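You operate a simulated robot arm through the tools that you are given. There is no shell and no other tool. Be economical: measure what you need, move in short steps, check, and stop when the job is done.

The job below is to be done with a simulated robot arm. You get a single attempt, and the scene is never put back.

TASK
Put the red cup on top of the black spool.

Only the result counts: the job must be done as asked and must still hold three seconds after the hand-in. Knocking over, shifting, dropping, spilling or breaking anything else fails it.

THE ROBOT
A 7-joint arm with a two-finger parallel gripper, fixed in place. Base frame: the origin is at the foot of the arm, x ahead of it, y to its left, z up; the work surface is at about z = 0. Units: mm, rad, N and s.
With the tool pointing down near the work surface it reaches from about 220 to 580 mm from the base axis. Its first joint turns from -1.152 to 1.152 rad. Payload 2.5 kg.
Tool frame: the origin (TCP) lies between the finger pads and is the grasp point; the fingertips stand 23 mm ahead of it; z points along the fingers, y is the line along which they close. The gripper opens to 94 mm. The fingers are 38 mm wide and 10 mm thick; the gripper's body (54 by 96 mm) begins 39 mm behind the TCP.
Orientation is that of the tool frame in the base frame, as [roll, pitch, yaw] about the fixed x, y, z axes, in that order (R = Rz(yaw) Ry(pitch) Rx(roll)). With the fingers straight down and closing along the base's y, the tool's x points along the base's -x, its y along +y and its z along -z.

THE INTERFACE
- The arm moves only by the tool drive_tool. Its argument "plan" is text: rows parted by semicolons, each of 6 numbers parted by spaces: the shift along the tool's x, y, z in units of 300 mm (1.0 is 300 mm), then the turn, a rotation vector about the tool's x, y, z in units of 60 degrees (1.0 is 60 degrees). In form: x y z wx wy wz; .... A call has 1 to 20 rows; each row is the pose to reach, as a shift and turn from the pose commanded when the call began, along the tool's axes at that moment. "claw" is the opening, from 0 (shut) to 1 (fully open), set as the call begins (left out, the last holds). A call with a number of a shift or a turn outside -1 to 1 is refused whole. Rows are played at 5 a second. More than 50 mm and 0.15 rad between two rows, or a gripper value outside its range, and nothing of the call is played. Where a pose cannot be reached the arm comes as near as it can. A force on the tool above 40 N (or 10 N above the force at the start of the call, whichever is more), or a blocked arm, ends the call early, and 0.2 s more pass. Each finger travels about 108 mm/s and halts on what it meets, pressing with about 33 N; the grip force reading is that of the motor and also rises with nothing between the fingers. The clock runs only during rows and for 0.2 s after the last one: add rows that repeat a pose to give the fingers time. The reply holds the time, the measured pose of the TCP, the force on the tool along the base axes, the opening and the grip force, in the units named above and with some noise.
- Cameras (640 x 400 px; columns grow to the right, rows downward): "scene" is fixed at [72.2, -390.5, 552.6]; the picture's right is [1.00, -0.04, 0.00], its down [-0.02, -0.48, -0.88] and it looks along [0.04, 0.88, -0.48] (base axes); focal length 328 px, centre (320, 200). "wrist" rides on the gripper at [-39, 0, -44] in the tool frame; the picture's right is [0.00, -1.00, 0.00], its down [0.97, 0.00, -0.24] and it looks along [0.24, 0.00, 0.97] (tool axes); focal length 218 px, centre (320, 200).
- get_image(camera): a new picture of that camera. No time passes.
- locate(camera, pixels): for up to 12 pixels [column, row] of the newest picture of that camera ("zoom" is the newest enlarged one), the place [x, y, z] in the base frame of the surface seen there, good to about 2 mm. No time passes.
- enlarge(camera, box): a new picture of the part [left, top, right, bottom] of that camera's present view, enlarged. No time passes.
- job_done(): hands the job in; it is judged then, once.

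Go step by step. Measure first, check grasps and placings, and put right what went wrong. The budget is 60 turns and 20 pictures, counting those below and the enlarged ones. Unless the task says otherwise, let go and move clear before handing in, and close with one line.

The tools are called after "Call:" as a command line: name --argument value ..., lists and objects as JSON in quotes. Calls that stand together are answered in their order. drive_tool: Moves the arm, as the interface text tells. Its arguments: {"type":"object","properties":{"plan":{"type":"string"},"claw":{"type":"number"}},"required":["plan"]} The other tools are called the same way: get_image (camera) takes a picture; locate (camera, pixels) gives the place of the surface under pixels of a picture; enlarge (camera, box) takes an enlarged picture of a part of a camera's view; job_done () hands the job in.

At the start:

```text
time_s: 0.0
eef_pos: [260.2, 217.7, 344.8]
tool_rot: [3.141, 0.0, -3.141]
wrist_force: [0.4, 0.6, 0.6]
width: 93.8
finger_force: 0.0
```

scene: 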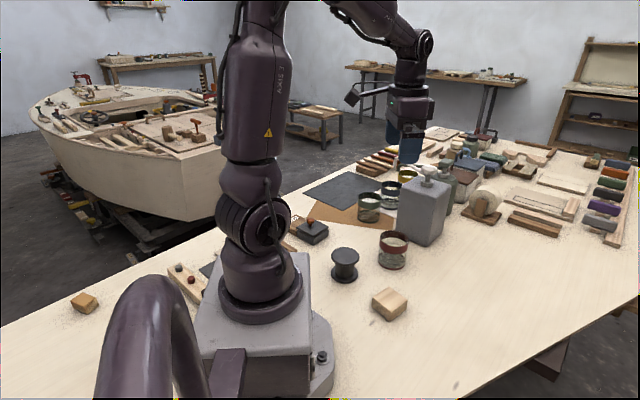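
wrist: 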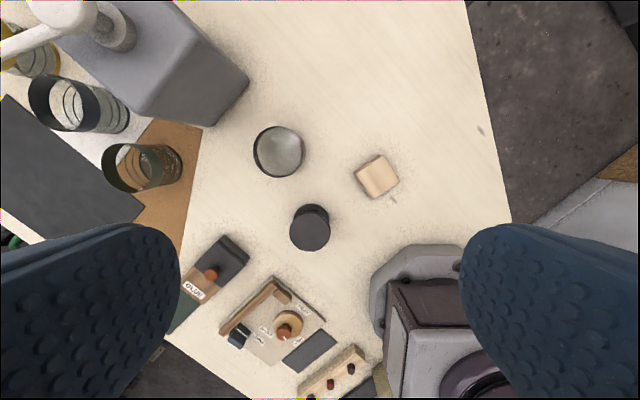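

The scene view shows a red-rimmed cup near (393,250) and the black spool near (345,264). I'll enlarge both to measure them.

Call:
enlarge --camera "scene" --box '[290, 170, 450, 330]'

Call:
enlarge --camera "wrist" --box '[220, 100, 420, 260]'

```text
2.50 times, centred on (370, 250) of scene
```

zoom: 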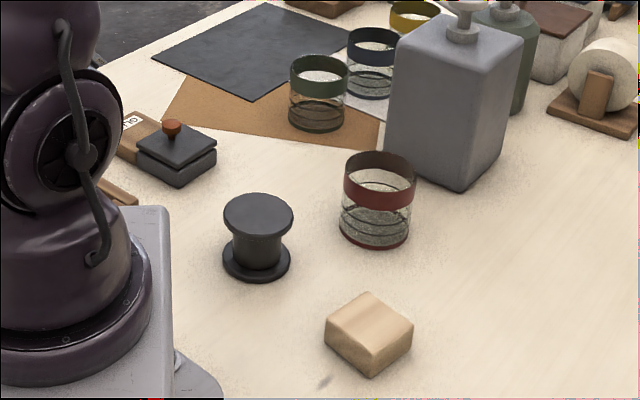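

```text
2.50 times, centred on (320, 180) of wrist
```

zoom: 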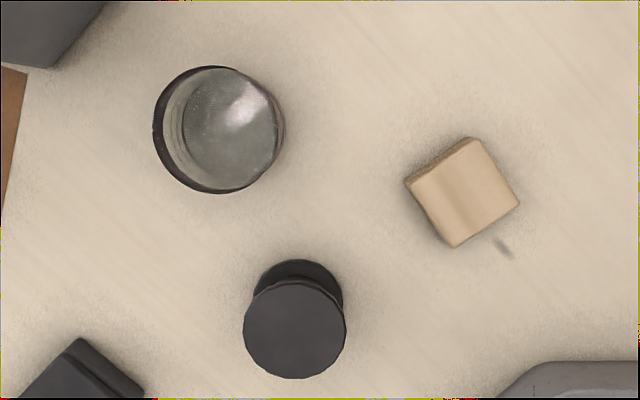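

The enlarged views show the clear cup with its red band and the spool with nothing on its top flange. I'll locate points on both.

Call:
locate --camera "zoom" --pixels '[[295, 330], [248, 330], [344, 330], [295, 375], [295, 285], [230, 125], [157, 130], [283, 130], [215, 68], [220, 191], [460, 190], [350, 200]]'

Call:
locate --camera "scene" --pixels '[[393, 248], [378, 245], [407, 247], [393, 241], [393, 270], [393, 233], [345, 255], [345, 278], [430, 220], [392, 260], [433, 180], [368, 198]]'

```text
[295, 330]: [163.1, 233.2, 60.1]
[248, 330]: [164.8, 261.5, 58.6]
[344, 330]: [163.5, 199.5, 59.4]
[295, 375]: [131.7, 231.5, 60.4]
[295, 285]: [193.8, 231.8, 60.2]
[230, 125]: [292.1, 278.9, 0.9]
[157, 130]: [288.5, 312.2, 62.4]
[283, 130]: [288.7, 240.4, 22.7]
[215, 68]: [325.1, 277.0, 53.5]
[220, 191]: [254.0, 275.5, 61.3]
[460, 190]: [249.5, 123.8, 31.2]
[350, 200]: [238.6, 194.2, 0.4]
```

```text
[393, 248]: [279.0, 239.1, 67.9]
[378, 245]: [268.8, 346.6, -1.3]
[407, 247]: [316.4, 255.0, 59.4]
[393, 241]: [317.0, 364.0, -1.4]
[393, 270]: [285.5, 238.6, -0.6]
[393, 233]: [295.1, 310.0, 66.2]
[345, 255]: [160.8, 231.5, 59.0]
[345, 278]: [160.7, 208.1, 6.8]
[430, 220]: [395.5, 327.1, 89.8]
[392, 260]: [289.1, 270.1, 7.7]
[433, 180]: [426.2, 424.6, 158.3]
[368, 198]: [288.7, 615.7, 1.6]
```

Spool top is centred at about (163, 232, 60) with radius about 32. The cup is at about (289, 275), about 72 wide. I'll find the rim height and the nearest edges of the neighbours.

Call:
locate --camera "scene" --pixels '[[394, 245], [395, 246], [396, 252], [379, 242], [402, 234], [402, 242], [388, 218], [405, 247], [410, 240], [405, 235], [376, 240], [370, 220]]'

Call:
locate --camera "wrist" --pixels '[[204, 126], [248, 82], [180, 120], [180, 160], [254, 150], [262, 132], [262, 170], [300, 160], [284, 127], [300, 140], [246, 90], [205, 110]]'

Call:
enlarge --camera "scene" --box '[360, 210, 440, 290]'

```text
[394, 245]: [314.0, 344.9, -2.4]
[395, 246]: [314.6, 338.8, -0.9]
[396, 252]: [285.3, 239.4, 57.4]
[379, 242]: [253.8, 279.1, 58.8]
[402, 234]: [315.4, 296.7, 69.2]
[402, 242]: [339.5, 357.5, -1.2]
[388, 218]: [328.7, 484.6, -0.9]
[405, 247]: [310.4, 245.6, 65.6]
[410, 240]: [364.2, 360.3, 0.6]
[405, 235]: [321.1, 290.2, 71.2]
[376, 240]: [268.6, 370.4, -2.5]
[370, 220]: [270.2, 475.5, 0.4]
```

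```text
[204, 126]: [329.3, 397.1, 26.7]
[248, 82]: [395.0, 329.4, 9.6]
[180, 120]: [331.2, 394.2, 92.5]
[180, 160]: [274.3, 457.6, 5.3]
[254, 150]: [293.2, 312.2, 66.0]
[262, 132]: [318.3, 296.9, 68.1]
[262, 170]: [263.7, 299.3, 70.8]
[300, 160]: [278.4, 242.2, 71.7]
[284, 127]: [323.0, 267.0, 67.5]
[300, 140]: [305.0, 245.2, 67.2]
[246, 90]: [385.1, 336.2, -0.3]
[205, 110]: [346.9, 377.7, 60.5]
```

```text
5.00 times, centred on (400, 250) of scene
```

zoom: 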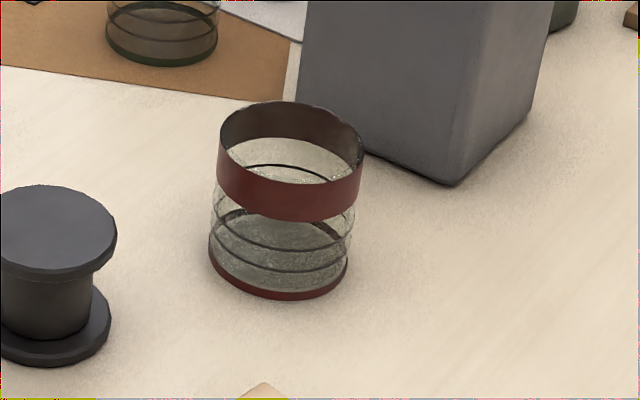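

The rim is at z ≈ 72, centred at (289, 276) with a radius of about 36. The bottle is over 60 mm from the gripper's footprint, so I can keep the present yaw. I'll move to a hover above the cup at z = 150.

Call:
drive_tool --plan "-0.032 0.065 0 0 0 0; -0.064 0.13 0.05 0 0 0; -0.096 0.1943 0.12 0 0 0; -0.096 0.1943 0.22 0 0 0; -0.096 0.1943 0.32 0 0 0; -0.096 0.1943 0.42 0 0 0; -0.096 0.1943 0.52 0 0 0; -0.096 0.1943 0.6 0 0 0; -0.096 0.1943 0.649 0 0 0; -0.096 0.1943 0.649 0 0 0" --claw 1

Call:
get_image --camera "wrist"

Call:
get_image --camera "scene"

```text
time_s: 2.2
eef_pos: [288.9, 275.5, 150.6]
tool_rot: [3.141, 0.001, 3.142]
wrist_force: [0.4, 0.5, -0.5]
width: 93.7
finger_force: 0.1
```

```text
14 pictures are left
```

wrist: 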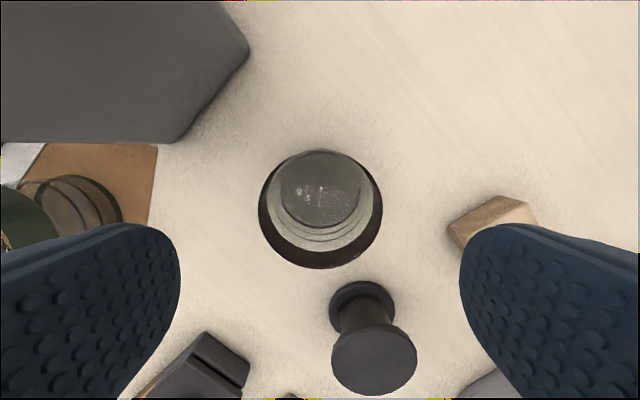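

```text
13 pictures are left
```

scene: 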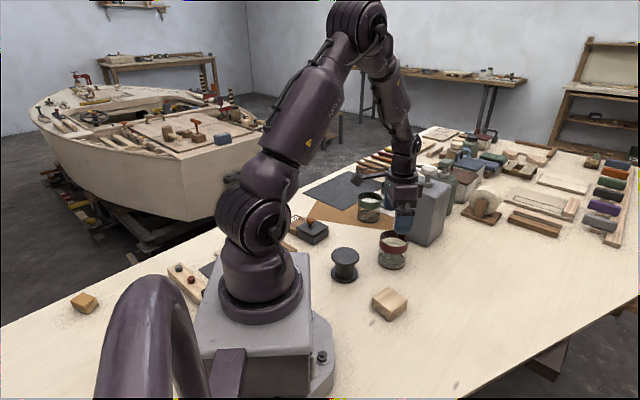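

The cup rim spans columns 259–383 in the wrist view, so it is centred at about 321 between the fingers. I'll lower to z ≈ 48.

Call:
drive_tool --plan "0 0.0017 0.07 0 0 0; 0 0.0017 0.14 0 0 0; 0 0.0017 0.21 0 0 0; 0 0.0017 0.28 0 0 0; 0 0.0017 0.32 0 0 0; 0 0.0017 0.342 0 0 0; 0 0.0017 0.342 0 0 0"

```text
time_s: 3.8
eef_pos: [287.8, 275.6, 48.5]
tool_rot: [3.141, 0.0, 3.141]
wrist_force: [-0.3, 0.3, 0.1]
width: 93.7
finger_force: 0.1
```

The tool is at z = 48.5 with no contact force. I'll close on the cup.

Call:
drive_tool --plan "0 0 0 0 0 0; 0 0 0 0 0 0; 0 0 0 0 0 0; 0 0 0 0 0 0; 0 0 0 0 0 0" --claw 0.6

```text
time_s: 5.0
eef_pos: [287.9, 275.0, 47.9]
tool_rot: [-3.141, 0.0, -3.141]
wrist_force: [0.3, -0.1, -0.2]
width: 68.7
finger_force: 32.8
```

The fingers stopped at 68.7 mm with 33 N, so the cup is held. I'll lift slowly by 100 mm.

Call:
drive_tool --plan "0 0 -0.02 0 0 0; 0 0 -0.06 0 0 0; 0 0 -0.11 0 0 0; 0 0 -0.17 0 0 0; 0 0 -0.23 0 0 0; 0 0 -0.28 0 0 0; 0 0 -0.32 0 0 0; 0 0 -0.3333 0 0 0; 0 0 -0.3333 0 0 0"

Call:
get_image --camera "wrist"

Call:
enlarge --camera "scene" --box '[320, 150, 480, 310]'

```text
time_s: 7.0
eef_pos: [289.7, 274.9, 147.9]
tool_rot: [3.142, 0.001, -3.141]
wrist_force: [-0.3, 0.5, -1.4]
width: 68.9
finger_force: 32.9
```

```text
12 pictures are left
```

wrist: 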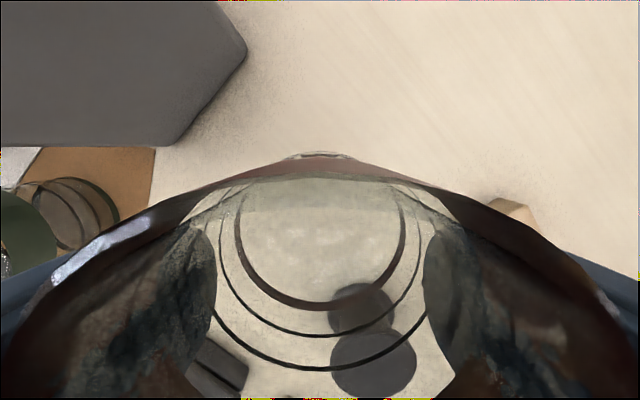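

```text
2.50 times, centred on (400, 230) of scene
```

zoom: 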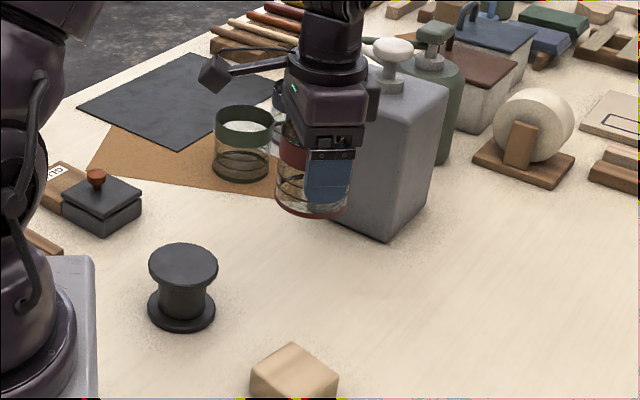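

The cup is lifted and upright, with its bottom at z ≈ 100. I'll locate the cup's rim in the hand and refine the spool's centre.

Call:
locate --camera "wrist" --pixels '[[320, 155], [320, 160], [320, 172], [270, 168], [400, 178]]'

Call:
locate --camera "zoom" --pixels '[[152, 266], [215, 266], [183, 246], [183, 283], [183, 264], [160, 252], [206, 252], [160, 280], [206, 280], [295, 212], [281, 203], [290, 160]]'

```text
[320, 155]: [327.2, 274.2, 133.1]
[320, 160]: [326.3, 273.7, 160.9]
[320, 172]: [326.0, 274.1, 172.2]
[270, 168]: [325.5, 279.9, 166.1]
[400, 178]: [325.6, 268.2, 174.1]
```

```text
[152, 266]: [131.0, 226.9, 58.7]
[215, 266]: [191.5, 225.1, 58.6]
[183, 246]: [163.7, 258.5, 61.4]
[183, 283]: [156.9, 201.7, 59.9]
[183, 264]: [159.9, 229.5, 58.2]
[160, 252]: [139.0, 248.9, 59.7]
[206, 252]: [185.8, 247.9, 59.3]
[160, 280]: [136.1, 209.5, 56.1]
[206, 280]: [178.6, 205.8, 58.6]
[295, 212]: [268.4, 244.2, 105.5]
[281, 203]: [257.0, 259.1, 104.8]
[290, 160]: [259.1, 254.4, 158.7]
```

The cup is centred on the TCP: its front rim is at x = 326. The spool's centre is about (162, 230.5) with its top at z ≈ 60. I'll carry the cup over at the present height.

Call:
drive_tool --plan "0.015 -0.005 0 0 0 0; 0.05 -0.018 0 0 0 0; 0.1 -0.035 0 0 0 0; 0.16 -0.056 0 0 0 0; 0.22 -0.077 0 0 0 0; 0.28 -0.098 0 0 0 0; 0.34 -0.119 0 0 0 0; 0.385 -0.135 0 0 0 0; 0.41 -0.144 0 0 0 0; 0.4233 -0.1483 0 0 0 0; 0.4233 -0.1483 0 0 0 0; 0.4233 -0.1483 0 0 0 0"

Call:
enlarge --camera "scene" --box '[265, 170, 425, 330]'

```text
time_s: 9.6
eef_pos: [161.7, 231.2, 146.6]
tool_rot: [3.14, -0.001, -3.141]
wrist_force: [0.7, 0.6, 0.4]
width: 68.8
finger_force: 32.6
```

```text
2.50 times, centred on (345, 250) of scene
```

zoom: 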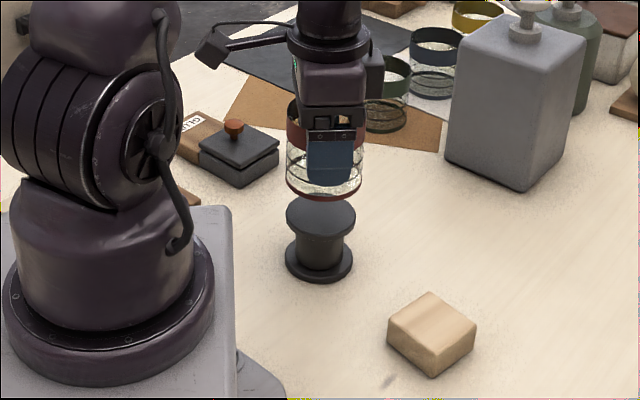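

The cup is above the spool and aligned in x: cup base columns 287–364, spool top 286–357. I'll lower to about 3 mm above contact.

Call:
drive_tool --plan "0 0 0.02 0 0 0; 0 0 0.05 0 0 0; 0 0 0.08 0 0 0; 0 0 0.1 0 0 0; 0 0 0.115 0 0 0; 0 0 0.115 0 0 0"

Call:
enlarge --camera "scene" --box '[305, 200, 385, 280]'

```text
time_s: 11.0
eef_pos: [162.1, 231.6, 113.6]
tool_rot: [-3.139, -0.001, 3.141]
wrist_force: [0.0, 1.0, -0.4]
width: 69.1
finger_force: 33.0
```

```text
5.00 times, centred on (345, 240) of scene
```

zoom: 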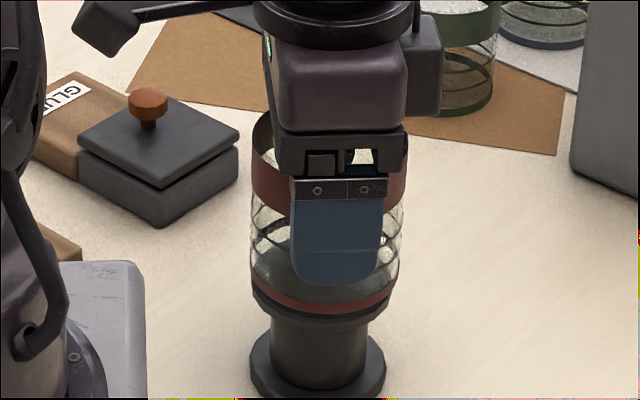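

The cup sits just above the flange and is well centred: base columns 252–396, flange about 254–388. I'll lower in 1 mm steps and watch the force.

Call:
drive_tool --plan "0.003 0 0.004 0 0 0; 0.005 0 0.008 0 0 0; 0.005 0 0.012 0 0 0; 0.005 0 0.015 0 0 0; 0.005 0 0.015 0 0 0"

```text
time_s: 12.2
eef_pos: [159.9, 231.1, 109.1]
tool_rot: [-3.141, -0.001, -3.142]
wrist_force: [0.7, -0.6, -1.3]
width: 68.7
finger_force: 33.0
```

No contact yet at z = 109.1. I'll continue downward in small steps.

Call:
drive_tool --plan "-0.002 0 0.002 0 0 0; -0.003 0 0.004 0 0 0; -0.003 0 0.005 0 0 0; -0.003 0 0.005 0 0 0"

```text
time_s: 13.2
eef_pos: [162.1, 231.2, 107.5]
tool_rot: [3.141, 0.0, 3.14]
wrist_force: [-1.9, -0.9, 18.0]
width: 68.8
finger_force: 32.8
```

The upward force of 18 N shows the cup is resting on the spool. I'll ease the pressure slightly and open the fingers.

Call:
drive_tool --plan "0 0 -0.001 0 0 0; 0 0 -0.001 0 0 0"

Call:
drive_tool --plan "0 0 -0.001 0 0 0; 0 0 -0.001 0 0 0; 0 0 -0.001 0 0 0; 0 0 -0.001 0 0 0" --claw 1

Call:
enlarge --camera "scene" --box '[305, 200, 385, 280]'

```text
time_s: 13.8
eef_pos: [160.8, 230.5, 107.6]
tool_rot: [3.141, 0.001, -3.141]
wrist_force: [0.4, 0.6, 2.2]
width: 68.6
finger_force: 32.3
```

```text
time_s: 14.8
eef_pos: [160.9, 229.9, 108.2]
tool_rot: [-3.141, 0.003, 3.141]
wrist_force: [0.4, 0.2, 0.0]
width: 94.2
finger_force: 0.0
```

```text
5.00 times, centred on (345, 240) of scene
```

zoom: 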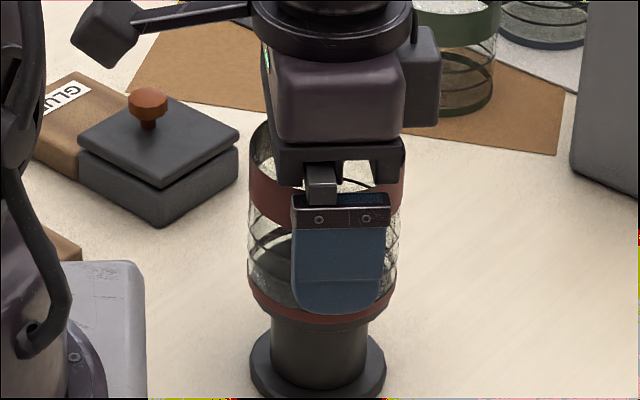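

The fingers are open at 94 mm and the cup stands upright on the spool. I'll rise straight up 150 mm.

Call:
drive_tool --plan "0 0 -0.02 0 0 0; 0 0 -0.06 0 0 0; 0 0 -0.12 0 0 0; 0 0 -0.2 0 0 0; 0 0 -0.3 0 0 0; 0 0 -0.4 0 0 0; 0 0 -0.5 0 0 0; 0 0 -0.5 0 0 0"

Call:
get_image --camera "wrist"

Call:
enlarge --camera "scene" --box '[265, 170, 425, 330]'

```text
time_s: 16.6
eef_pos: [162.8, 230.6, 257.6]
tool_rot: [-3.141, 0.0, -3.14]
wrist_force: [0.0, 0.0, -0.4]
width: 93.9
finger_force: 0.0
```

```text
7 pictures are left
```

wrist: 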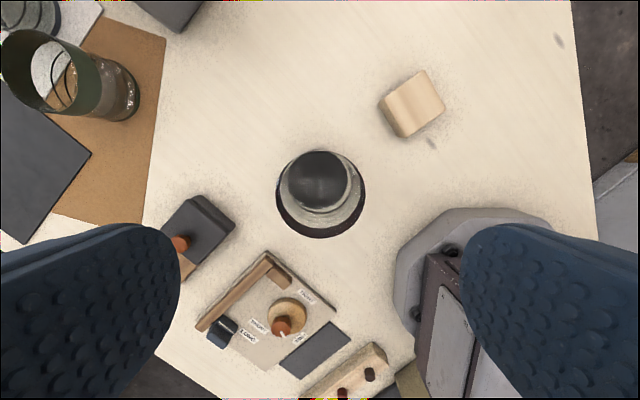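

```text
2.50 times, centred on (345, 250) of scene
```

zoom: 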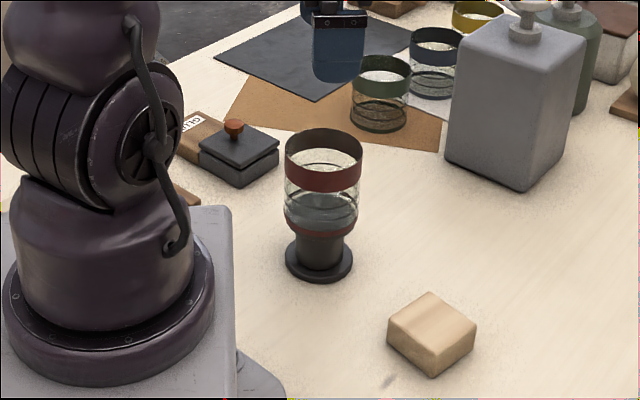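

The cup stands upright and centred on the spool (zoom (322,190)), the gripper is clear, and nothing else has moved. I'll hand in.

Call:
job_done

```text
The job is handed in.
```

The red cup is standing upright and centred on top of the black spool. The gripper is open and well clear, and nothing else in the final pictures had moved.
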